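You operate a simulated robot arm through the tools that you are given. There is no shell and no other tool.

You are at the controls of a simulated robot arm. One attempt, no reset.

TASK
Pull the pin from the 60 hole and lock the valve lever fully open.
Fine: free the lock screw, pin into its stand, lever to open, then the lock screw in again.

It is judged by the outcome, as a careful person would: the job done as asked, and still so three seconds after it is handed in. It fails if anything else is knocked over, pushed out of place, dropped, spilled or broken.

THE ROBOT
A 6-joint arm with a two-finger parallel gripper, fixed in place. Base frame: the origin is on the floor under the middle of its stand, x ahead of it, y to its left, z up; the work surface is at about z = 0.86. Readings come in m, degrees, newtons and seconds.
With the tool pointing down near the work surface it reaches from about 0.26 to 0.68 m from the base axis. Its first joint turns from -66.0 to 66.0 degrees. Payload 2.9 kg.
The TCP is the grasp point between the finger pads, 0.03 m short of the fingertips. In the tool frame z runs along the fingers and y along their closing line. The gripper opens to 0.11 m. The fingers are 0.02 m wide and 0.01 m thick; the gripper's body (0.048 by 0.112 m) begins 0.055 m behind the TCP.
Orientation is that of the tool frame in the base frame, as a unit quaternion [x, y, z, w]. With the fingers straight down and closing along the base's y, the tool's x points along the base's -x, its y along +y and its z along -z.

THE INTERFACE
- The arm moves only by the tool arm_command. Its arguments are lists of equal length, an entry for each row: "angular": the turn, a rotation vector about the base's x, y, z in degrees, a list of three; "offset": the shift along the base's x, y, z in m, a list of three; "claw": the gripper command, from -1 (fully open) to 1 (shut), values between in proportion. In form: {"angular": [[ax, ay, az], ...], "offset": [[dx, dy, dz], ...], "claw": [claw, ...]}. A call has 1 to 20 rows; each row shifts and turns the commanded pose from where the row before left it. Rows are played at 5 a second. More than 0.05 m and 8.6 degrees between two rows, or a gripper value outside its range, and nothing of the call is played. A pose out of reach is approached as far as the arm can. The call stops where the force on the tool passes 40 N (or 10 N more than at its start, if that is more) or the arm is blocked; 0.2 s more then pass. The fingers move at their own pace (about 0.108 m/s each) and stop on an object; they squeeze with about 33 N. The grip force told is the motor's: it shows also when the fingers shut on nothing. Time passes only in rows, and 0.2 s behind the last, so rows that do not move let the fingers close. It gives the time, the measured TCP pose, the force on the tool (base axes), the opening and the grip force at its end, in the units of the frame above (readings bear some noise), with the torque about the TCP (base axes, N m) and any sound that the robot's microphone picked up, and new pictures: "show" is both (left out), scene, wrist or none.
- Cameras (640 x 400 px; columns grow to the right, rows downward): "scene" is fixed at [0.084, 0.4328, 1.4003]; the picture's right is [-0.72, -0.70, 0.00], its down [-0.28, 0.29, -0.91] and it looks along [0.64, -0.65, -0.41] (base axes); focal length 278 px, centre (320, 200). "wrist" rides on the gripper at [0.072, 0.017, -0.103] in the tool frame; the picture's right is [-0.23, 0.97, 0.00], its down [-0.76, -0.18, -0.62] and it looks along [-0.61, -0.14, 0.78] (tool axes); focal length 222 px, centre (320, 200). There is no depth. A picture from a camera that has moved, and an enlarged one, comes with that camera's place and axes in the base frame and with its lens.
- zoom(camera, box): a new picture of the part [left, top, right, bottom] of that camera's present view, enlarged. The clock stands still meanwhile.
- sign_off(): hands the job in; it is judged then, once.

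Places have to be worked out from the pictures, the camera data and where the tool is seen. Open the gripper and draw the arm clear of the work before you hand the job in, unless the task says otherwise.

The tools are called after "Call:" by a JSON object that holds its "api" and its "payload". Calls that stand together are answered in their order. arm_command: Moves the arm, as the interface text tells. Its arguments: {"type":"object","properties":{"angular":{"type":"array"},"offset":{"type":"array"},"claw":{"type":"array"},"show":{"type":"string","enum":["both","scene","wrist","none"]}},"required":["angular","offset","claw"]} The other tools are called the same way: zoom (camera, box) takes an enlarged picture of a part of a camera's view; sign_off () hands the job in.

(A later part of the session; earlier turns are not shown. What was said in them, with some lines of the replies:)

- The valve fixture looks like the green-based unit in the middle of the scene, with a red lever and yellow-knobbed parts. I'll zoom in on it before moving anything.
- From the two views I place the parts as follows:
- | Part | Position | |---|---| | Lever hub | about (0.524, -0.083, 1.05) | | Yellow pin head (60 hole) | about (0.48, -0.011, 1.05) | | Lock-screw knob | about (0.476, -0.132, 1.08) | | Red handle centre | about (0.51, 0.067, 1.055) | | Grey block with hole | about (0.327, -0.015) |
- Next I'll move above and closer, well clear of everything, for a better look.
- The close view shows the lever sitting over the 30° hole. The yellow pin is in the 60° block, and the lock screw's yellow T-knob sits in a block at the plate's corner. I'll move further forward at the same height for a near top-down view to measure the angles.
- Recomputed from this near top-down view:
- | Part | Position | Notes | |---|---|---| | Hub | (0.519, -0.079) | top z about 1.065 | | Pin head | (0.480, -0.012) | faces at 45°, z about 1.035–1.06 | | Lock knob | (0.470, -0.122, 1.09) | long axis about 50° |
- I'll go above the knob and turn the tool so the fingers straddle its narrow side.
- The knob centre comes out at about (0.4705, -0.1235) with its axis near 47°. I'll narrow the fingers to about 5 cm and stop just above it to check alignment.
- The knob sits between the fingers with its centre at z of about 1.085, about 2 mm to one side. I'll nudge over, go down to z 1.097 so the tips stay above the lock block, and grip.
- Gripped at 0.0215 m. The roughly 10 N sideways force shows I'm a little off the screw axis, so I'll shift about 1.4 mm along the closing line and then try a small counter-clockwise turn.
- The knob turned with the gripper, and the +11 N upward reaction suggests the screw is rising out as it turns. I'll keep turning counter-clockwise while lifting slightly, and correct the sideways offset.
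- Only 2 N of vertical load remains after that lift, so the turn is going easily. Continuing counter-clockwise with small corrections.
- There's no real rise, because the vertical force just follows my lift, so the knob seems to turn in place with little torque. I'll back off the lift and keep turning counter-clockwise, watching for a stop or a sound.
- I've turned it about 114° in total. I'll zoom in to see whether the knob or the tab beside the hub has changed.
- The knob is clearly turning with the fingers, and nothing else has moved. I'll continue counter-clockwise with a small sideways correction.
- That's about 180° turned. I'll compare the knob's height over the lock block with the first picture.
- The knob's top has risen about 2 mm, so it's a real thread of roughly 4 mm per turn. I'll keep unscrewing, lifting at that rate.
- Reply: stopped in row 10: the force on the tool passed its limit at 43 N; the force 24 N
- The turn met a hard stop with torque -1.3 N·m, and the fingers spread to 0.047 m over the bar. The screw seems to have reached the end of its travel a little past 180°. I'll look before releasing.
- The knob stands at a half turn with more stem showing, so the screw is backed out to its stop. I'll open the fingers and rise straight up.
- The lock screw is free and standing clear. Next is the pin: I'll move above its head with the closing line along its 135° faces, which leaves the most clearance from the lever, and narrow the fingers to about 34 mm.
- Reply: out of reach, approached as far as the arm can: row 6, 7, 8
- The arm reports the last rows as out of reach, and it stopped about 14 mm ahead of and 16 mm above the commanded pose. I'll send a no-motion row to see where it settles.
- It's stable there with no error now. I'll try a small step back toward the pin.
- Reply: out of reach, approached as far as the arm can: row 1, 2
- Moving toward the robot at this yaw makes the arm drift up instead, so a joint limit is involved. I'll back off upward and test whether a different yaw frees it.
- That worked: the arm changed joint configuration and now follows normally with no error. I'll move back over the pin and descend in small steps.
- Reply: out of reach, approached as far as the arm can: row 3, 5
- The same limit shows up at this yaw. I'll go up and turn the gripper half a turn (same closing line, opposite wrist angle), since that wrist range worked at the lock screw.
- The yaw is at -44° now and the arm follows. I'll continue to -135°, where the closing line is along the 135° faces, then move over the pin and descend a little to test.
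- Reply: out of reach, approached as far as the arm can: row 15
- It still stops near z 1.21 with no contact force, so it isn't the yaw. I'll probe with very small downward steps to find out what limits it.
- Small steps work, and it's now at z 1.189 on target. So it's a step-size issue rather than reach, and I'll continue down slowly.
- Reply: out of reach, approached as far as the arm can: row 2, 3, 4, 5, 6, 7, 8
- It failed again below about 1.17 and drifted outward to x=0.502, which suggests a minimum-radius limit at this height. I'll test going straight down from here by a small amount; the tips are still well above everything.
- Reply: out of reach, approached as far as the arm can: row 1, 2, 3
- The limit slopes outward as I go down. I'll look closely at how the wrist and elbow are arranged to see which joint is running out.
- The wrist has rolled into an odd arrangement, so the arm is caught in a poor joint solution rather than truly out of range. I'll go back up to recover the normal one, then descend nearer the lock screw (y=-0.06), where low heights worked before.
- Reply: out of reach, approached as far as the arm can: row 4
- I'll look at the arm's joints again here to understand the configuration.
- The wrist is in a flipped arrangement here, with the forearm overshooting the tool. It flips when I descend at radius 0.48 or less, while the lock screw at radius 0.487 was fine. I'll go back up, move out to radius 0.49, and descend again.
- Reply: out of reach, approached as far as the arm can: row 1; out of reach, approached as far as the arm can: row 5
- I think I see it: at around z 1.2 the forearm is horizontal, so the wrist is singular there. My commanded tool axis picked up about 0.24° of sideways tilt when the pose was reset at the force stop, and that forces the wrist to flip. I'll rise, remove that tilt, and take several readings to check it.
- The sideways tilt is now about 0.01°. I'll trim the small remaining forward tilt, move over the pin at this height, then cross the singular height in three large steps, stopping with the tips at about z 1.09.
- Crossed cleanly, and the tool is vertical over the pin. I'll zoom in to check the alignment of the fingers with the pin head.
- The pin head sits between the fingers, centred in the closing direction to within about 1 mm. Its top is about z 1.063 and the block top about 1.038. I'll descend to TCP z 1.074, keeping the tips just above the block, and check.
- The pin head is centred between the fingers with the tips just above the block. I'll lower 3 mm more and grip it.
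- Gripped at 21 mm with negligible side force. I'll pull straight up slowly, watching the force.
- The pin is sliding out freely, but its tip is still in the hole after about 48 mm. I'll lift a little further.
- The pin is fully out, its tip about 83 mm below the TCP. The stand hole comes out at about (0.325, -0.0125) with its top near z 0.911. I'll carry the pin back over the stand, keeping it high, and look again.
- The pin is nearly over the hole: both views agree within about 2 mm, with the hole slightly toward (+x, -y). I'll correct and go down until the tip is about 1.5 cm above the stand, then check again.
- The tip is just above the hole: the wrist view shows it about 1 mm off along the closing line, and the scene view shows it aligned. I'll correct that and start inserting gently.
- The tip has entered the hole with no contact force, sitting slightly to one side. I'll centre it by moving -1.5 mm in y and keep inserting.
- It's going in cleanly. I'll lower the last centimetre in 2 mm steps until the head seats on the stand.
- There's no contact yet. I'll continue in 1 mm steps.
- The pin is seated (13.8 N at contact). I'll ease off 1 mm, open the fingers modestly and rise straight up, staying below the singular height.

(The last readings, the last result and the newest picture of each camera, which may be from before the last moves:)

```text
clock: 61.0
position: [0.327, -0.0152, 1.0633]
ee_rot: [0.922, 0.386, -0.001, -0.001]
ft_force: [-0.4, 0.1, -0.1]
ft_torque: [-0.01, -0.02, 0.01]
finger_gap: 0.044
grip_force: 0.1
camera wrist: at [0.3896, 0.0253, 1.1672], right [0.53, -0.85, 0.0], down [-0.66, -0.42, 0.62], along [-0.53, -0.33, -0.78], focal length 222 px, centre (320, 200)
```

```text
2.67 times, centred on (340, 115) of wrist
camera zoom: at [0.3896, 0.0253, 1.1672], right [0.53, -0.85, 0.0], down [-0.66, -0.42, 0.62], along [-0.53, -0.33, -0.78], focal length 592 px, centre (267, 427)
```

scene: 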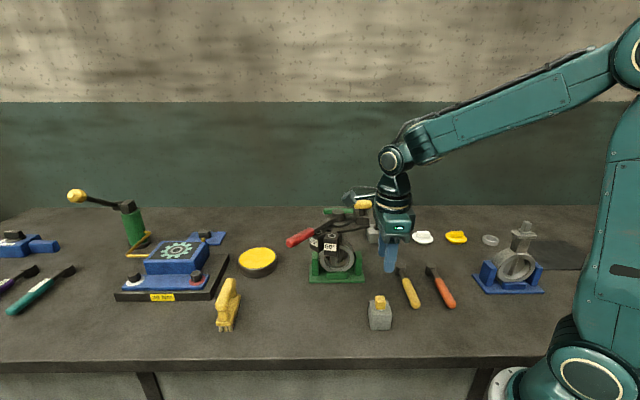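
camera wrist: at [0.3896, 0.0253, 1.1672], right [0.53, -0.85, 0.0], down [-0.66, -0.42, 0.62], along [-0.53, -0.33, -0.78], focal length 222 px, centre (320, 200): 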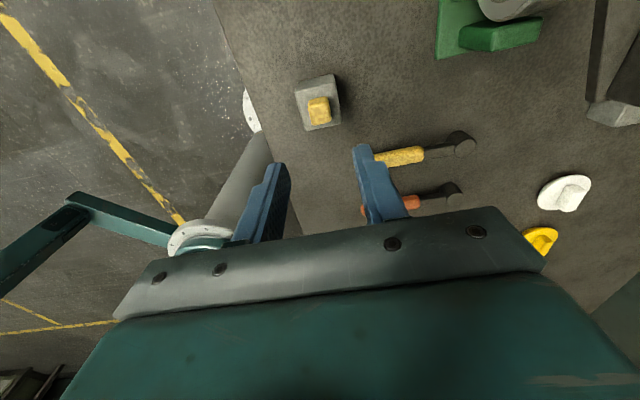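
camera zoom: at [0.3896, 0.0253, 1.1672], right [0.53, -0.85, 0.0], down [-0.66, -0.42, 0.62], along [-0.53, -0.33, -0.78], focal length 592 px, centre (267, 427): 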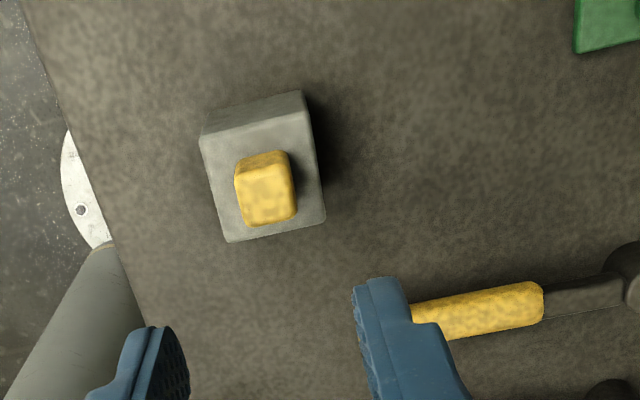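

The pin is seated in its stand, and both 30° and 60° holes are now empty. Next is the lever: I'll move above the red handle at z about 1.12, turning the tool so the fingers close across it.

Call:
{"api": "arm_command", "payload": {"angular": [[0, 0, 0], [0, 0, 0], [0, 0, 0], [0, 0, 6], [0, 0, 6], [0, 0, 6], [0, 0, 6], [0, 0, 6], [0, 0, 6], [0, 0, 6], [0, 0, 6]], "offset": [[0, 0, 0.019], [0, 0, 0.019], [0, 0, 0.019], [0.0228, 0.01, 0], [0.0228, 0.01, 0], [0.0228, 0.01, 0], [0.0228, 0.01, 0], [0.0228, 0.01, 0], [0.0228, 0.01, 0], [0.0228, 0.01, 0], [0.0228, 0.01, 0]], "claw": [0.1, 0.1, 0.1, 0.1, 0.1, 0.1, 0.1, 0.1, 0.1, 0.1, 0.1]}}

Call:
{"api": "zoom", "payload": {"camera": "wrist", "box": [200, 0, 440, 200]}}

Call:
{"api": "zoom", "payload": {"camera": "scene", "box": [270, 160, 400, 260]}}

```text
clock: 63.4
position: [0.5088, 0.0657, 1.1204]
ee_rot: [0.685, 0.728, 0.0, -0.001]
ft_force: [-1.0, 0.2, 0.1]
ft_torque: [0.01, -0.02, 0.04]
finger_gap: 0.0497
grip_force: 0.1
camera wrist: at [0.5217, 0.1392, 1.2241], right [0.99, -0.17, 0.0], down [-0.13, -0.77, 0.62], along [-0.11, -0.61, -0.78], focal length 222 px, centre (320, 200)
```

scene: 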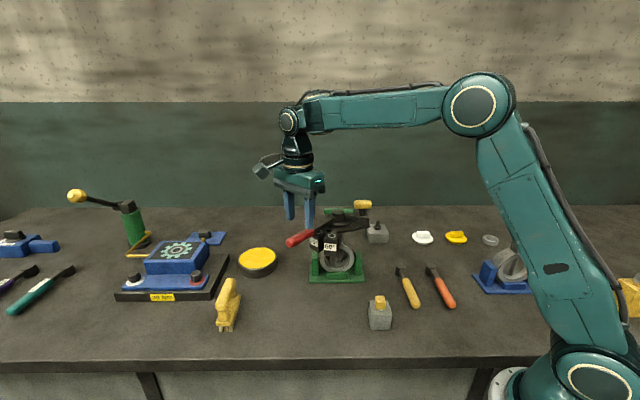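
wrist: 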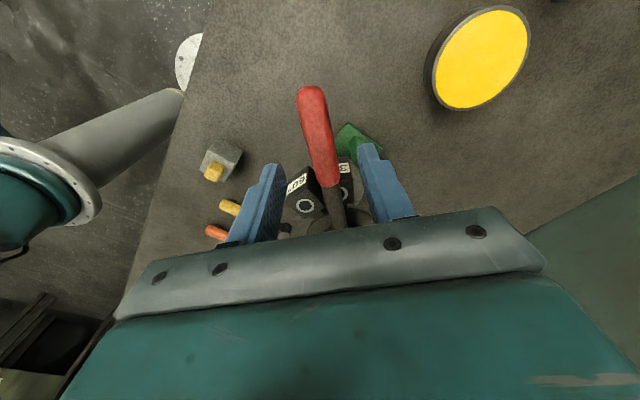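

```text
2.00 times, centred on (320, 100) of wrist
camera zoom: at [0.5217, 0.1392, 1.2241], right [0.99, -0.17, 0.0], down [-0.13, -0.77, 0.62], along [-0.11, -0.61, -0.78], focal length 444 px, centre (320, 400)
```

zoom: 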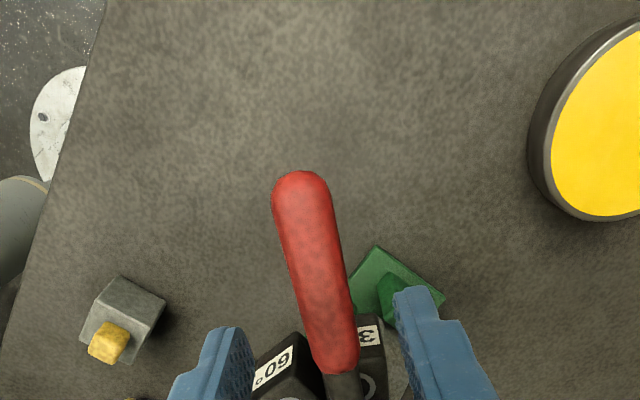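

```text
4.00 times, centred on (335, 210) of scene
camera zoom: at [0.084, 0.4328, 1.4003], right [-0.72, -0.7, 0.0], down [-0.28, 0.29, -0.91], along [0.64, -0.65, -0.41], focal length 1111 px, centre (260, 160)
```

zoom: 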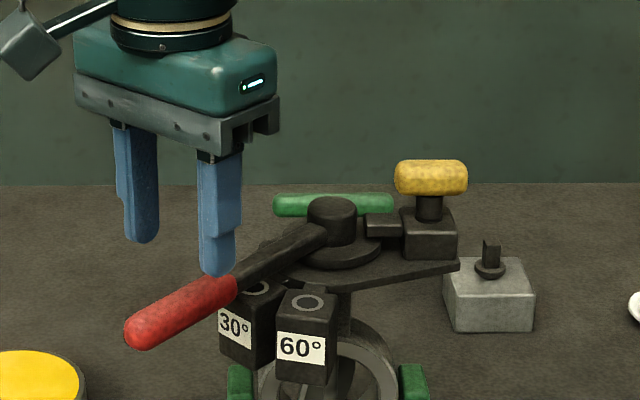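

The handle lies along about 94°, from (0.508, 0.026) to (0.508, 0.105) at z of about 1.05, and the fingers are straddling it. I'll descend to z 1.056 and grip.

Call:
{"api": "arm_command", "payload": {"angular": [[0, 0, 0], [0, 0, 0], [0, 0, 0], [0, 0, 0], [0, 0, 0], [0, 0, 0], [0, 0, 0]], "offset": [[0, 0, -0.016], [0, 0, -0.016], [0, 0, -0.016], [0, 0, -0.016], [0, 0, 0], [0, 0, 0], [0, 0, 0]], "claw": [0.1, 0.1, 0.1, 0.1, 1, 1, 1]}}

```text
clock: 65.0
position: [0.5075, 0.0639, 1.0571]
ee_rot: [0.685, 0.728, 0.0, 0.0]
ft_force: [0.8, 0.7, 0.0]
ft_torque: [0.14, -0.24, 0.14]
finger_gap: 0.0218
grip_force: 45.3
camera wrist: at [0.5204, 0.1389, 1.1601], right [0.99, -0.17, 0.0], down [-0.13, -0.77, 0.62], along [-0.1, -0.61, -0.78], focal length 222 px, centre (320, 200)
```

scene: 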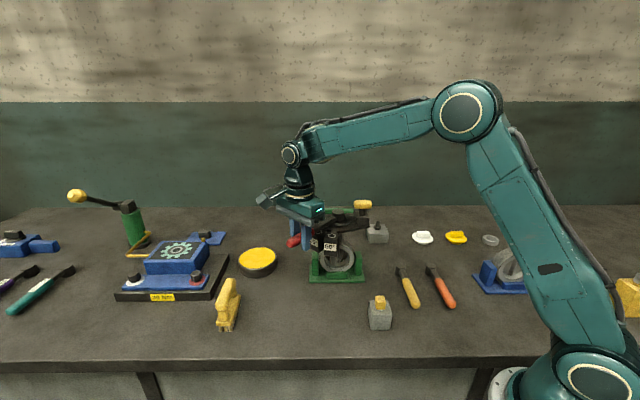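
wrist: 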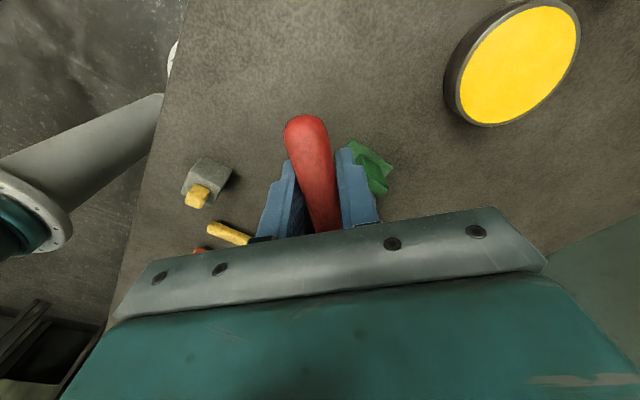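

The handle is gripped. I'll try a first 6° swing about the hub toward open (counter-clockwise) to see whether the lever is free.

Call:
{"api": "arm_command", "payload": {"angular": [[0, 0, 1.5], [0, 0, 1.5], [0, 0, 1.5], [0, 0, 1.5]], "offset": [[-0.00375, -0.0003, 0], [-0.00374, -0.0004, 0], [-0.00373, -0.0005, 0], [-0.00371, -0.0006, 0]], "claw": [1, 1, 1, 1], "show": "none"}}

```text
clock: 66.0
position: [0.4925, 0.0642, 1.0564]
ee_rot: [0.647, 0.763, 0.0, -0.001]
ft_force: [-3.5, 2.9, -3.2]
ft_torque: [0.72, -0.03, -0.56]
finger_gap: 0.0217
grip_force: 44.9
```

The lever moves freely, with only a few newtons of resistance, so the lock really is released. I'll continue the arc to about 118°.

Call:
{"api": "arm_command", "payload": {"angular": [[0, 0, 3], [0, 0, 3], [0, 0, 3], [0, 0, 3], [0, 0, 3], [0, 0, 3]], "offset": [[-0.00738, -0.0015, 0], [-0.00728, -0.00189, 0], [-0.00717, -0.00226, 0], [-0.00705, -0.00263, 0], [-0.0069, -0.003, 0], [-0.00673, -0.00336, 0]], "claw": [1, 1, 1, 1, 1, 1]}}

Call:
{"api": "zoom", "payload": {"camera": "scene", "box": [280, 180, 400, 280]}}

```text
clock: 67.4
position: [0.4498, 0.048, 1.0571]
ee_rot: [0.519, 0.855, -0.001, -0.001]
ft_force: [-5.8, 10.4, -4.0]
ft_torque: [-0.13, -0.12, -0.16]
finger_gap: 0.022
grip_force: 45.0
camera wrist: at [0.4322, 0.1218, 1.1601], right [0.97, 0.25, 0.0], down [0.2, -0.76, 0.62], along [0.15, -0.6, -0.78], focal length 222 px, centre (320, 200)
```

scene: 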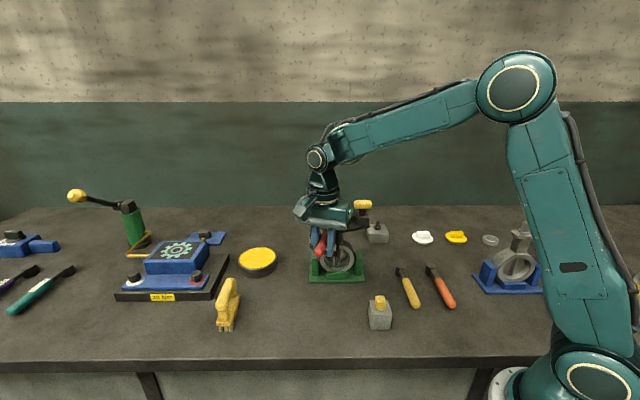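
wrist: 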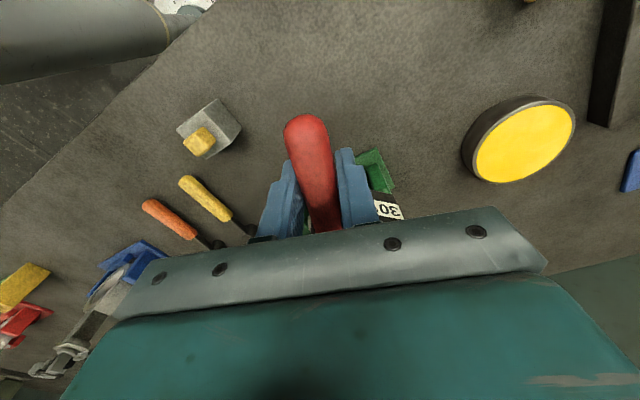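

```text
4.00 times, centred on (340, 230) of scene
camera zoom: at [0.0839, 0.4331, 1.4002], right [-0.72, -0.7, 0.0], down [-0.28, 0.29, -0.91], along [0.64, -0.65, -0.41], focal length 1111 px, centre (240, 80)
```

zoom: 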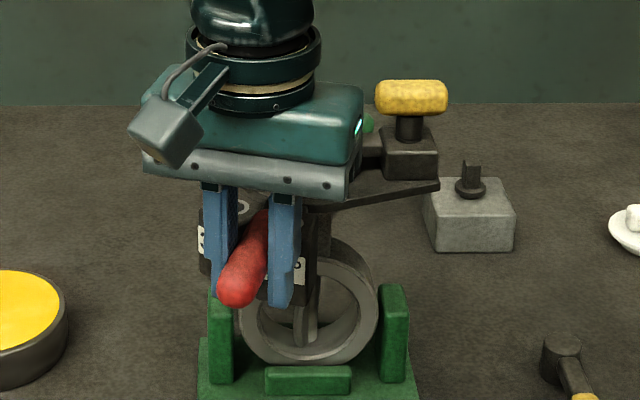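

It's moving smoothly: tangential force is near zero, with about 12 N radially outward because my radius is a millimetre short. I'll correct that and continue to about 130°.

Call:
{"api": "arm_command", "payload": {"angular": [[0, 0, 3], [0, 0, 3], [0, 0, 3], [0, 0, 3]], "offset": [[-0.00715, -0.0027, 0], [-0.00635, -0.00405, 0], [-0.00612, -0.00437, 0], [-0.00589, -0.00468, 0]], "claw": [1, 1, 1, 1], "show": "none"}}

```text
clock: 68.4
position: [0.4252, 0.033, 1.0568]
ee_rot: [0.426, 0.905, 0.0, 0.001]
ft_force: [-3.9, 5.1, 10.6]
ft_torque: [0.97, 0.76, -0.21]
finger_gap: 0.0218
grip_force: 44.7
```

Now at about 130° with no tangential resistance. I'll continue in 2° steps, watching for the open stop.

Call:
{"api": "arm_command", "payload": {"angular": [[0, 0, 2], [0, 0, 2], [0, 0, 2]], "offset": [[-0.00382, -0.00332, 0.0004], [-0.0037, -0.00345, 0.0003], [-0.00358, -0.00358, 0]], "claw": [1, 1, 1]}}

Call:
{"api": "zoom", "payload": {"camera": "scene", "box": [280, 180, 400, 280]}}

```text
clock: 69.2
position: [0.415, 0.0237, 1.0566]
ee_rot: [0.379, 0.925, 0.0, 0.001]
ft_force: [-1.0, 11.0, 8.7]
ft_torque: [0.03, 0.07, -1.09]
finger_gap: 0.0223
grip_force: 45.0
camera wrist: at [0.3752, 0.0866, 1.16], right [0.85, 0.53, 0.0], down [0.42, -0.66, 0.62], along [0.33, -0.53, -0.78], focal length 222 px, centre (320, 200)
```

scene: 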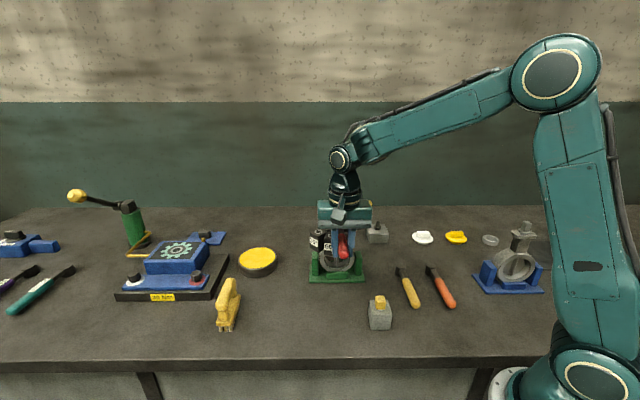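
wrist: 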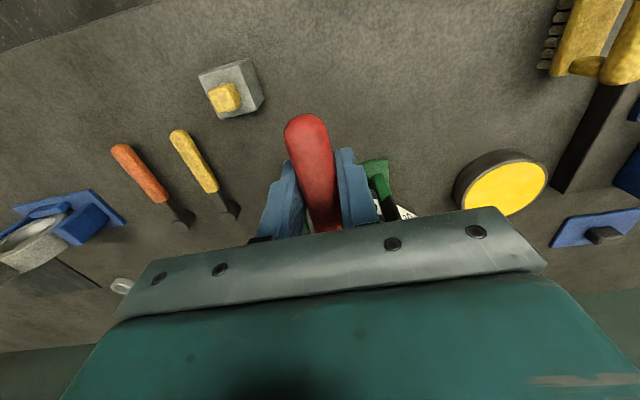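

```text
4.00 times, centred on (340, 230) of scene
camera zoom: at [0.0839, 0.4331, 1.4002], right [-0.72, -0.7, 0.0], down [-0.28, 0.29, -0.91], along [0.64, -0.65, -0.41], focal length 1111 px, centre (240, 80)
```

zoom: 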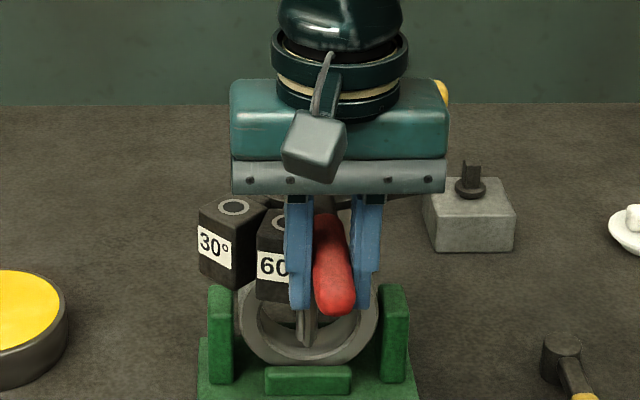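

Near 135° I now see about 7 N and -1.1 N·m resisting, which fits the open stop: the lever would be parallel to the flow axis, 90° from closed. I'll push 2° more to confirm it's a firm stop.

Call:
{"api": "arm_command", "payload": {"angular": [[0, 0, 1], [0, 0, 1]], "offset": [[-0.0018, -0.0018, -0.0002], [-0.0018, -0.0019, 0]], "claw": [1, 1], "show": "none"}}

```text
clock: 69.8
position: [0.4162, 0.0227, 1.0574]
ee_rot: [0.361, 0.932, 0.004, 0.003]
ft_force: [9.0, 11.0, -5.1]
ft_torque: [-0.02, 0.61, -1.19]
finger_gap: 0.0226
grip_force: 44.8
stopped in row 2: the force on the tool passed its limit at 44 N (the readings are from after the stop); the commanded pose is now the measured one
```

It's a firm stop (44 N) with the lever at 135°, parallel to the pipe axis, so fully open. I'll open the fingers, rise clear of the handle, and check that the lever stays put.

Call:
{"api": "arm_command", "payload": {"angular": [[0, 0, 0], [0, 0, 0], [0, 0, 0], [0, 0, 0], [0, 0, 0], [0, 0, 0], [0, 0, 0]], "offset": [[0, 0, 0], [0, 0, 0], [0, 0, 0.012], [0, 0, 0.018], [0, 0, 0.018], [0, 0, 0.018], [0, 0, 0]], "claw": [0.1, 0.1, 0.1, 0.1, 0.1, 0.1, 0.1]}}

Call:
{"api": "zoom", "payload": {"camera": "scene", "box": [280, 180, 400, 280]}}

Call:
{"api": "zoom", "payload": {"camera": "wrist", "box": [220, 60, 440, 230]}}

```text
clock: 71.4
position: [0.4144, 0.0208, 1.1228]
ee_rot: [0.361, 0.932, 0.003, 0.004]
ft_force: [0.1, -0.2, 1.1]
ft_torque: [-0.01, -0.03, 0.01]
finger_gap: 0.0495
grip_force: 0.1
camera wrist: at [0.3714, 0.0831, 1.2263], right [0.82, 0.57, 0.01], down [0.44, -0.65, 0.63], along [0.36, -0.51, -0.78], focal length 222 px, centre (320, 200)
```

scene: 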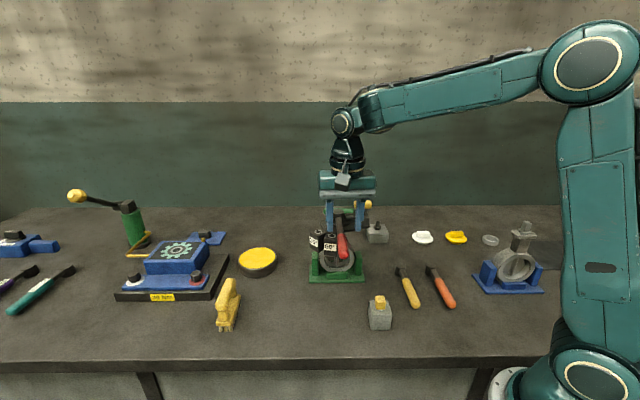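
wrist: 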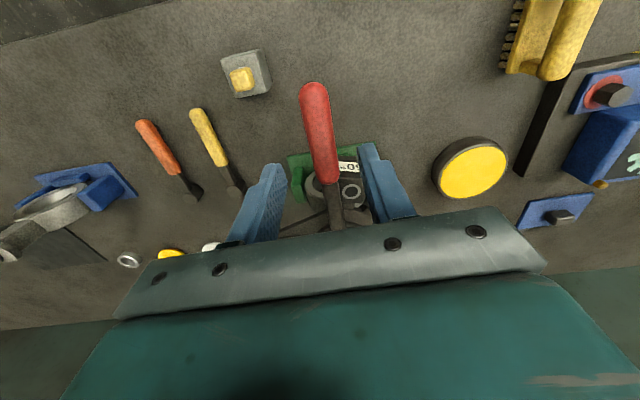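

```text
4.00 times, centred on (340, 230) of scene
camera zoom: at [0.084, 0.4328, 1.4003], right [-0.72, -0.7, 0.0], down [-0.28, 0.29, -0.91], along [0.64, -0.65, -0.41], focal length 1111 px, centre (240, 80)
```

zoom: 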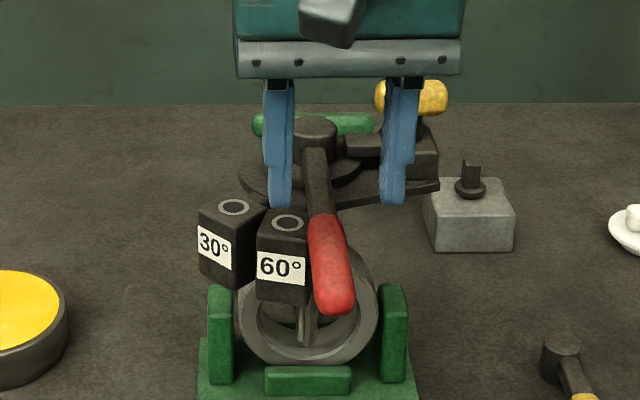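

```text
2.35 times, centred on (330, 145) of wrist
camera zoom: at [0.3714, 0.0831, 1.2263], right [0.82, 0.57, 0.01], down [0.44, -0.65, 0.63], along [0.36, -0.51, -0.78], focal length 523 px, centre (296, 329)
```

zoom: 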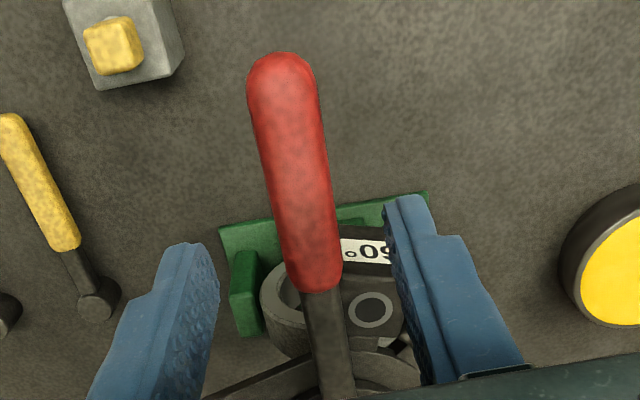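

The lever stays at about 135° and the valve disc looks edge-on, so it's fully open. Next I'll remove the small tool tilt from the force stop, rise a bit and move back over the lock knob at 45° yaw, so it can be turned clockwise half a turn.

Call:
{"api": "arm_command", "payload": {"angular": [[-0.23, 0.52, 0], [0, 0, 0], [0, 0, 0]], "offset": [[0, 0, 0.01], [0, 0, 0.012], [0, 0, 0]], "claw": [0.1, 0.1, 0.1], "show": "none"}}

Call:
{"api": "arm_command", "payload": {"angular": [[0, 0, 0]], "offset": [[0, 0, 0]], "claw": [0.1], "show": "none"}}

Call:
{"api": "arm_command", "payload": {"angular": [[0, 0, 0]], "offset": [[0, 0, 0]], "claw": [0.1], "show": "none"}}

Call:
{"api": "arm_command", "payload": {"angular": [[0, 0, 0]], "offset": [[0, 0, 0]], "claw": [0.1], "show": "none"}}

```text
clock: 72.2
position: [0.4151, 0.0227, 1.145]
ee_rot: [0.362, 0.932, -0.001, -0.001]
ft_force: [-0.2, 0.3, 0.6]
ft_torque: [-0.02, -0.01, 0.01]
finger_gap: 0.0492
grip_force: 0.1
```

```text
clock: 72.6
position: [0.4144, 0.0216, 1.145]
ee_rot: [0.361, 0.932, 0.0, -0.001]
ft_force: [0.0, -0.2, 0.3]
ft_torque: [0.01, -0.01, 0.02]
finger_gap: 0.0495
grip_force: 0.1
```

```text
clock: 73.0
position: [0.4137, 0.0222, 1.1443]
ee_rot: [0.361, 0.933, -0.001, 0.0]
ft_force: [-0.1, 0.6, -0.2]
ft_torque: [0.01, -0.01, 0.01]
finger_gap: 0.0495
grip_force: 0.1
```

```text
clock: 73.4
position: [0.4147, 0.0228, 1.1445]
ee_rot: [0.361, 0.933, -0.001, 0.0]
ft_force: [-0.7, 0.1, -0.2]
ft_torque: [-0.02, 0.03, 0.01]
finger_gap: 0.0495
grip_force: 0.1
```

The tilt is now under 0.1°. Moving over the lock knob and turning to 45°.

Call:
{"api": "arm_command", "payload": {"angular": [[0.05, -0.07, 0], [0, 0, 7.94], [0, 0, 7.94], [0, 0, 7.94], [0, 0, 7.94], [0, 0, 7.94], [0, 0, 7.94], [0, 0, 7.94], [0, 0, 7.94], [0, 0, 7.94], [0, 0, 7.94], [0, 0, 7.94]], "offset": [[0, 0, 0], [0.005, -0.0133, 0], [0.005, -0.0133, 0], [0.005, -0.0133, 0], [0.005, -0.0133, 0], [0.005, -0.0133, 0], [0.005, -0.0133, 0], [0.005, -0.0133, 0], [0.005, -0.0133, 0], [0.005, -0.0133, 0], [0.005, -0.0133, 0], [0.005, -0.013, 0]], "claw": [0.1, 0.1, 0.1, 0.1, 0.1, 0.1, 0.1, 0.1, 0.1, 0.1, 0.1, 0.1]}}

Call:
{"api": "zoom", "payload": {"camera": "scene", "box": [290, 150, 410, 250]}}

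Call:
{"api": "zoom", "payload": {"camera": "wrist", "box": [220, 60, 440, 230]}}

```text
clock: 76.0
position: [0.4694, -0.1229, 1.1447]
ee_rot: [-0.384, 0.923, 0.001, 0.0]
ft_force: [-0.2, 0.4, 1.1]
ft_torque: [0.01, 0.03, -0.02]
finger_gap: 0.0495
grip_force: 0.0
camera wrist: at [0.4065, -0.1634, 1.2479], right [-0.53, 0.85, 0.0], down [0.66, 0.41, 0.62], along [0.53, 0.33, -0.78], focal length 222 px, centre (320, 200)
```

scene: 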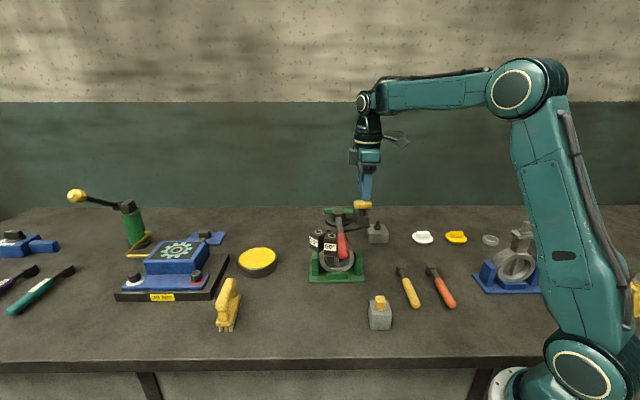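
wrist: 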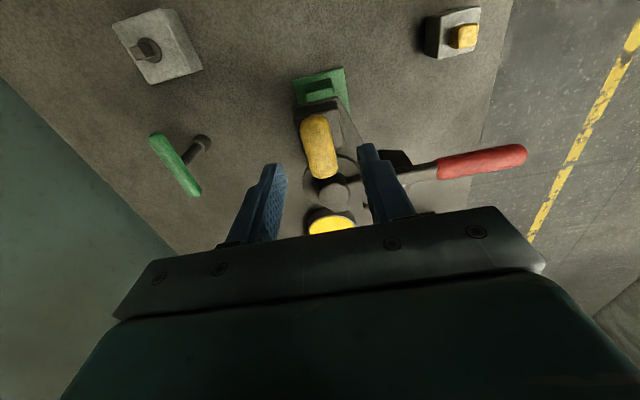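

```text
4.00 times, centred on (350, 200) of scene
camera zoom: at [0.084, 0.4328, 1.4003], right [-0.72, -0.7, 0.0], down [-0.28, 0.29, -0.91], along [0.64, -0.65, -0.41], focal length 1111 px, centre (200, 200)
```

zoom: 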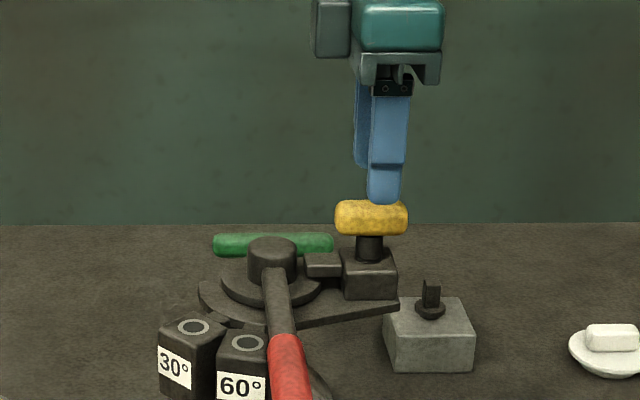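

```text
2.35 times, centred on (330, 145) of wrist
camera zoom: at [0.4065, -0.1634, 1.2479], right [-0.53, 0.85, 0.0], down [0.66, 0.41, 0.62], along [0.53, 0.33, -0.78], focal length 523 px, centre (296, 329)
```

zoom: 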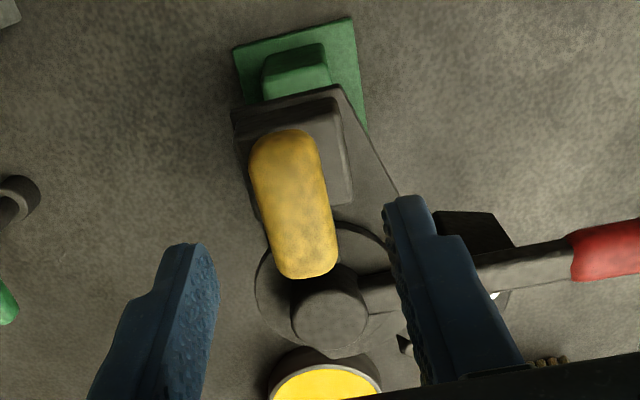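

The fingers straddle the knob, about 1–1.5 mm off along the closing line. I'll correct, descend to z 1.100, and grip.

Call:
{"api": "arm_command", "payload": {"angular": [[0, 0, -0.7], [0, 0, 0], [0, 0, 0], [0, 0, 0], [0, 0, 0], [0, 0, 0], [0, 0, 0]], "offset": [[0.0005, -0.0012, -0.0112], [0, 0, -0.0112], [0, 0, -0.0112], [0, 0, -0.0112], [0, 0, 0], [0, 0, 0], [0, 0, 0]], "claw": [0.1, 0.1, 0.1, 0.1, 1, 1, 1]}}

Call:
{"api": "zoom", "payload": {"camera": "scene", "box": [290, 150, 410, 250]}}

```text
clock: 77.6
position: [0.4707, -0.1249, 1.0991]
ee_rot: [-0.376, 0.927, 0.0, -0.001]
ft_force: [-3.1, 5.9, -1.9]
ft_torque: [0.19, 0.02, 0.01]
finger_gap: 0.0216
grip_force: 44.9
camera wrist: at [0.4065, -0.1628, 1.2028], right [-0.52, 0.86, 0.0], down [0.67, 0.4, 0.62], along [0.53, 0.32, -0.78], focal length 222 px, centre (320, 200)
```

scene: 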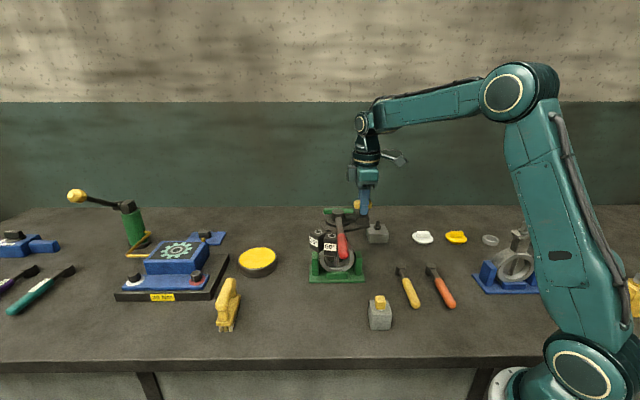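
wrist: 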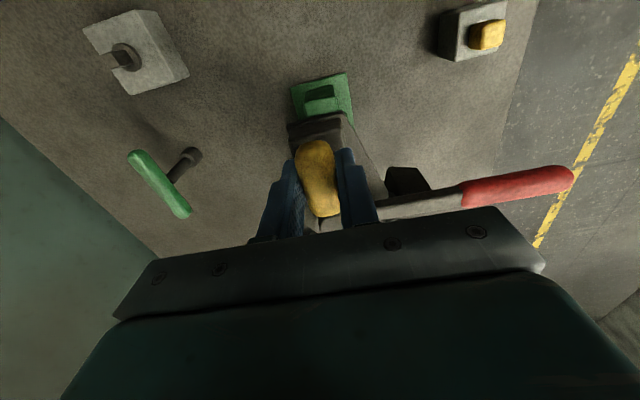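

```text
4.00 times, centred on (350, 200) of scene
camera zoom: at [0.0839, 0.433, 1.4002], right [-0.72, -0.7, 0.0], down [-0.28, 0.29, -0.91], along [0.64, -0.65, -0.41], focal length 1111 px, centre (200, 200)
```

zoom: 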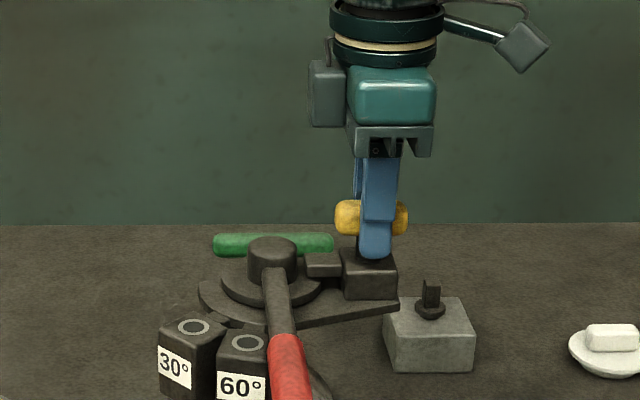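

Gripped, with a small side load. Now turning clockwise, lowering very slightly with the thread, and checking every 60°.

Call:
{"api": "arm_command", "payload": {"angular": [[0, 0, -6], [0, 0, -6], [0, 0, -6], [0, 0, -6], [0, 0, -6], [0, 0, -6], [0, 0, -6], [0, 0, -6], [0, 0, -6], [0, 0, -6]], "offset": [[-0.0003, 0.0005, -8e-05], [0, 0, -8e-05], [0, 0, -8e-05], [0, 0, -8e-05], [0, 0, -8e-05], [0, 0, -8e-05], [0, 0, -8e-05], [0, 0, -8e-05], [0, 0, -8e-05], [0, 0, -8e-05]], "claw": [1, 1, 1, 1, 1, 1, 1, 1, 1, 1], "show": "none"}}

```text
clock: 79.8
position: [0.4702, -0.1233, 1.1]
ee_rot: [0.137, 0.991, 0.0, 0.0]
ft_force: [-2.7, 23.4, -7.1]
ft_torque: [-0.16, -1.16, 0.04]
finger_gap: 0.0216
grip_force: 44.7
```

About 23 N of sideways load built up in y and the knob is drawing down, so I'll re-centre by following the force and continue clockwise.

Call:
{"api": "arm_command", "payload": {"angular": [[0, 0, 0], [0, 0, -6], [0, 0, -6], [0, 0, -6], [0, 0, -6], [0, 0, -6]], "offset": [[-0.0002, 0.0014, -0.0006], [0, 0, -8e-05], [0, 0, -8e-05], [0, 0, -8e-05], [0, 0, -8e-05], [0, 0, -8e-05]], "claw": [1, 1, 1, 1, 1, 1], "show": "none"}}

```text
clock: 81.2
position: [0.4686, -0.1224, 1.0989]
ee_rot: [0.388, 0.921, 0.001, 0.001]
ft_force: [2.5, 15.5, -4.3]
ft_torque: [-0.32, -0.7, 0.0]
finger_gap: 0.0216
grip_force: 45.1
```

Halfway, at 90° turned. Another small correction, then continue.

Call:
{"api": "arm_command", "payload": {"angular": [[0, 0, 0], [0, 0, -6], [0, 0, -6], [0, 0, -6], [0, 0, -6], [0, 0, -6], [0, 0, -6]], "offset": [[0.0002, 0.001, -0.0004], [0, 0, -8e-05], [0, 0, -8e-05], [0, 0, -8e-05], [0, 0, -8e-05], [0, 0, -8e-05], [0, 0, -8e-05]], "claw": [1, 1, 1, 1, 1, 1, 1], "show": "none"}}

```text
clock: 82.8
position: [0.4696, -0.1228, 1.0979]
ee_rot: [0.656, 0.754, 0.0, 0.002]
ft_force: [14.4, -5.2, 0.3]
ft_torque: [-0.46, -0.08, 0.03]
finger_gap: 0.0216
grip_force: 45.3
```

126° turned, with the force now along +x. Correcting and continuing another 30°.

Call:
{"api": "arm_command", "payload": {"angular": [[0, 0, 0], [0, 0, -6], [0, 0, -6], [0, 0, -6], [0, 0, -6], [0, 0, -6]], "offset": [[0.0009, -0.0003, 0], [0, 0, -8e-05], [0, 0, -8e-05], [0, 0, -8e-05], [0, 0, -8e-05], [0, 0, -8e-05]], "claw": [1, 1, 1, 1, 1, 1], "show": "scene"}}

Call:
{"api": "zoom", "payload": {"camera": "scene", "box": [290, 150, 410, 250]}}

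```text
clock: 84.2
position: [0.4707, -0.1228, 1.0967]
ee_rot: [0.829, 0.56, 0.001, 0.001]
ft_force: [5.5, -5.6, 11.4]
ft_torque: [-0.18, 0.14, 0.04]
finger_gap: 0.0217
grip_force: 44.7
```

scene: 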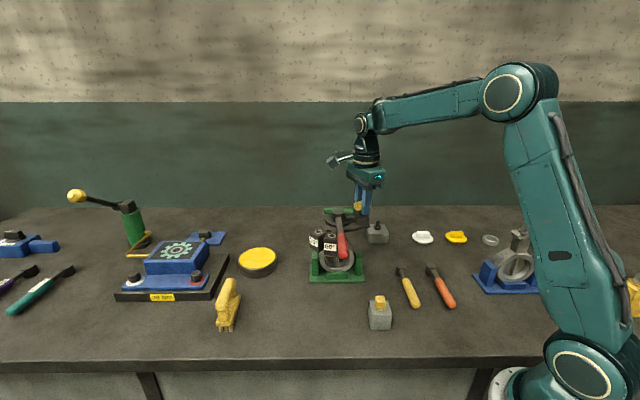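

```text
4.00 times, centred on (350, 200) of scene
camera zoom: at [0.0841, 0.4326, 1.4003], right [-0.72, -0.7, 0.0], down [-0.28, 0.29, -0.91], along [0.64, -0.65, -0.41], focal length 1111 px, centre (200, 200)
```

zoom: 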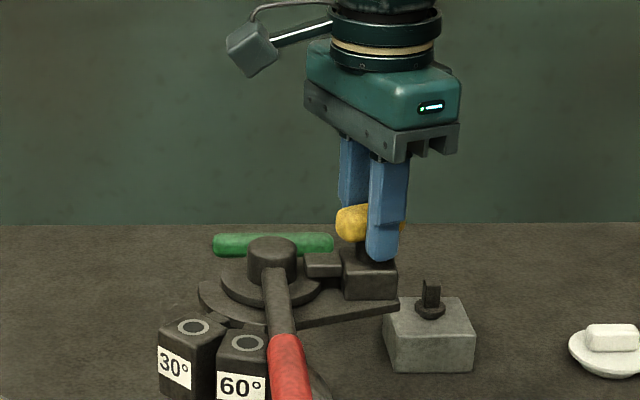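

156° turned, with slight upward load, so I'll ease up 0.8 mm and finish the last part in smaller steps, watching for the tightening torque.

Call:
{"api": "arm_command", "payload": {"angular": [[0, 0, 0], [0, 0, -4], [0, 0, -4], [0, 0, -4], [0, 0, -4], [0, 0, -4]], "offset": [[0.0004, -0.0004, 0.0008], [0, 0, -5e-05], [0, 0, -5e-05], [0, 0, -5e-05], [0, 0, -5e-05], [0, 0, -5e-05]], "claw": [1, 1, 1, 1, 1, 1], "show": "none"}}

```text
clock: 85.6
position: [0.4715, -0.1224, 1.0972]
ee_rot: [0.913, 0.408, 0.0, 0.0]
ft_force: [7.1, -3.3, 3.6]
ft_torque: [0.18, -0.26, 0.02]
finger_gap: 0.0222
grip_force: 45.2
```

176° turned and still no resisting torque. I'll continue in 2° steps until it tightens.

Call:
{"api": "arm_command", "payload": {"angular": [[0, 0, -2], [0, 0, -2], [0, 0, -2], [0, 0, -2]], "offset": [[0.0004, -0.0002, 0], [0, 0, 0], [0, 0, 0], [0, 0, 0]], "claw": [1, 1, 1, 1], "show": "none"}}

```text
clock: 86.6
position: [0.4706, -0.1243, 1.0967]
ee_rot: [0.939, 0.345, -0.001, 0.0]
ft_force: [0.2, 1.4, 5.4]
ft_torque: [0.14, -0.08, 1.3]
finger_gap: 0.0226
grip_force: 44.8
```

The torque is now +1.3 N·m against clockwise motion after about 184°, so the lock screw is tight again, back at its original angle. I'll open the fingers without turning back and rise straight up.

Call:
{"api": "arm_command", "payload": {"angular": [[0, 0, 0], [0, 0, 0], [0, 0, 0], [0, 0, 0], [0, 0, 0], [0, 0, 0]], "offset": [[0, 0, 0], [0, 0, 0], [0, 0, 0.01], [0, 0, 0.02], [0, 0, 0.02], [0, 0, 0]], "claw": [0.0, 0.0, 0.0, 0.0, 0.0, 0.0]}}

Call:
{"api": "zoom", "payload": {"camera": "scene", "box": [280, 195, 400, 270]}}

Call:
{"api": "zoom", "payload": {"camera": "wrist", "box": [180, 0, 400, 180]}}

```text
clock: 88.0
position: [0.4704, -0.1235, 1.1466]
ee_rot: [0.939, 0.344, 0.0, 0.001]
ft_force: [-0.2, -0.3, 0.6]
ft_torque: [0.01, -0.01, -0.02]
finger_gap: 0.0552
grip_force: 0.1
camera wrist: at [0.5366, -0.0883, 1.2504], right [0.46, -0.89, 0.0], down [-0.7, -0.36, 0.62], along [-0.56, -0.29, -0.78], focal length 222 px, centre (320, 200)
```

scene: 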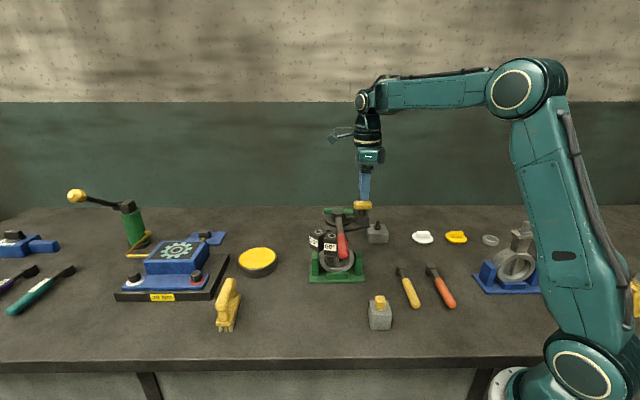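
wrist: 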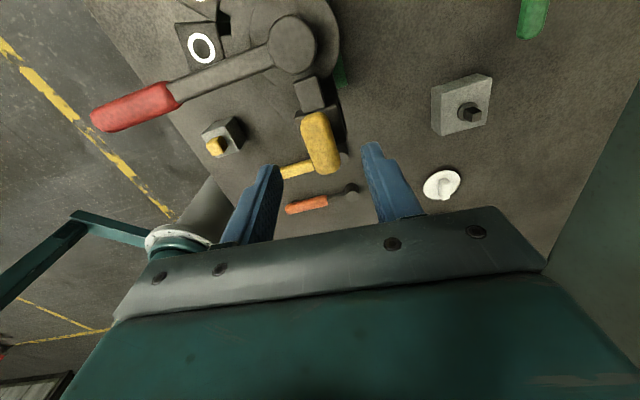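

```text
5.33 times, centred on (340, 232) of scene
camera zoom: at [0.084, 0.4328, 1.4003], right [-0.72, -0.7, 0.0], down [-0.28, 0.29, -0.91], along [0.64, -0.65, -0.41], focal length 1481 px, centre (213, 27)
```

zoom: 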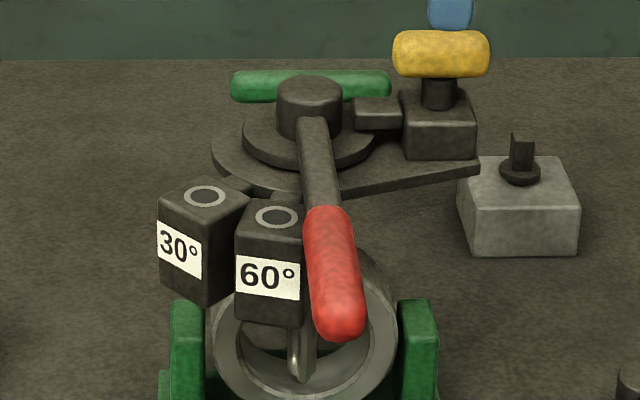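

```text
2.22 times, centred on (290, 90) of wrist
camera zoom: at [0.5366, -0.0883, 1.2504], right [0.46, -0.89, 0.0], down [-0.7, -0.36, 0.62], along [-0.56, -0.29, -0.78], focal length 494 px, centre (387, 444)
```

zoom: 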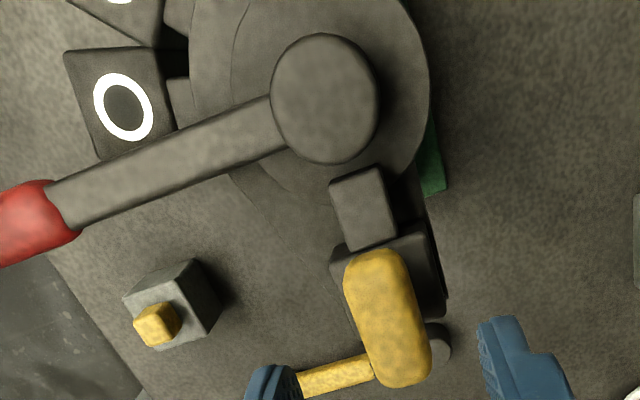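

The knob is back at its original height and angle, the lever sits at about 135.5° against the open stop, and the pin stands in its stand. I'll back away from the fixture toward the robot at this height, then rise clear with the gripper open.

Call:
{"api": "arm_command", "payload": {"angular": [[0, 0, 0], [0, 0, 0], [0, 0, 0], [0, 0, 0], [0, 0, 0], [0, 0, 0], [0, 0, 0], [0, 0, 0]], "offset": [[0, 0, 0.01], [-0.02, -0.004, 0], [-0.02, -0.004, 0], [-0.02, -0.004, 0], [-0.02, -0.004, 0], [-0.02, -0.004, 0], [-0.02, -0.004, 0], [0, 0, 0]], "claw": [-0.3, -0.3, -0.5, -0.7, -1, -1, -1, -1]}}

Call:
{"api": "zoom", "payload": {"camera": "scene", "box": [270, 190, 430, 340]}}

```text
clock: 89.8
position: [0.3499, -0.1485, 1.1538]
ee_rot: [0.939, 0.345, -0.001, 0.0]
ft_force: [-0.6, 0.5, -0.5]
ft_torque: [0.01, 0.01, 0.0]
finger_gap: 0.1098
grip_force: 0.1
camera wrist: at [0.4173, -0.1132, 1.2585], right [0.46, -0.89, 0.0], down [-0.7, -0.36, 0.62], along [-0.56, -0.29, -0.78], focal length 222 px, centre (320, 200)
```

scene: 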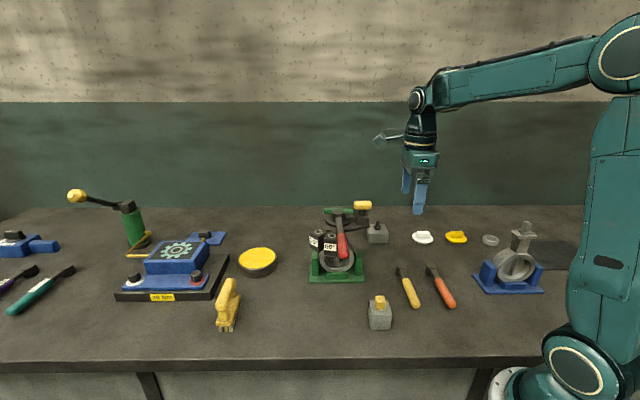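
wrist: 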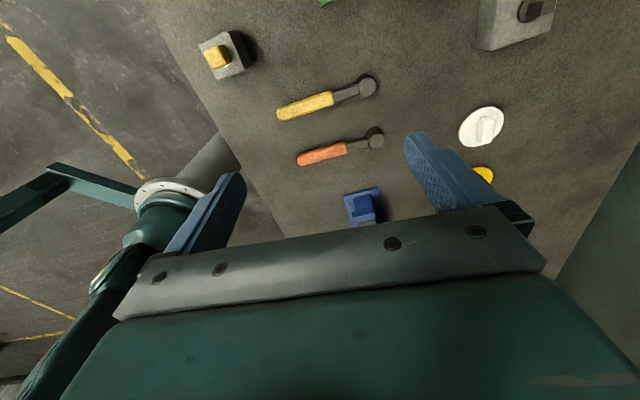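

```text
2.67 times, centred on (350, 265) of scene
camera zoom: at [0.084, 0.4328, 1.4003], right [-0.72, -0.7, 0.0], down [-0.28, 0.29, -0.91], along [0.64, -0.65, -0.41], focal length 740 px, centre (240, 27)
```

zoom: 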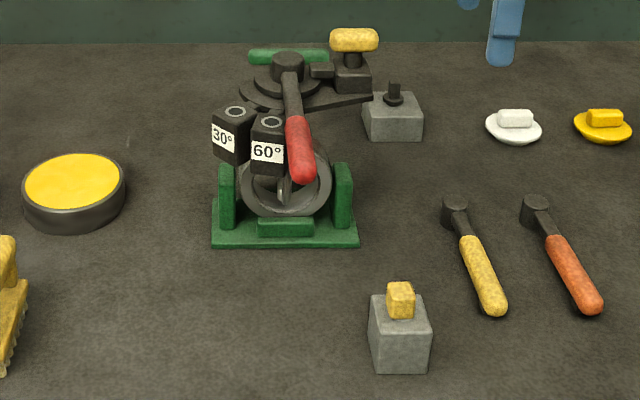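

Everything reads as done: the lever is fully open and at rest, and the lock screw is in at its original seat. The pin is in its stand, the base and the other items haven't moved, and the arm is clear with the gripper open. Handing in.

Call:
{"api": "sign_off", "payload": {}}

```text
The job is handed in.
```

The job is handed in: the pin is out of the 60 hole and in its stand, and the valve lever is locked fully open.

- **Lock screw:** I turned it half a turn counter-clockwise to free it. At the end I turned it clockwise until it tightened, and in the pictures it is back at its original height and angle.
- **Pin:** it came straight up out of the 60 hole and is seated down to its head in the grey stand.
- **Lever:** I swung it until it met a firm stop, in line with the pipe. It stayed there after I let go and after the lock screw went in.

I did not push on the lever after tightening to test that the lock holds. I judged it locked because the screw is back at its original seat and resisted further turning.

Twice the arm stopped on its force limit, once when the screw reached its loosened end and once at the lever's open stop. Nothing was knocked over or moved in the final pictures. The arm finished clear of the work with the gripper open.
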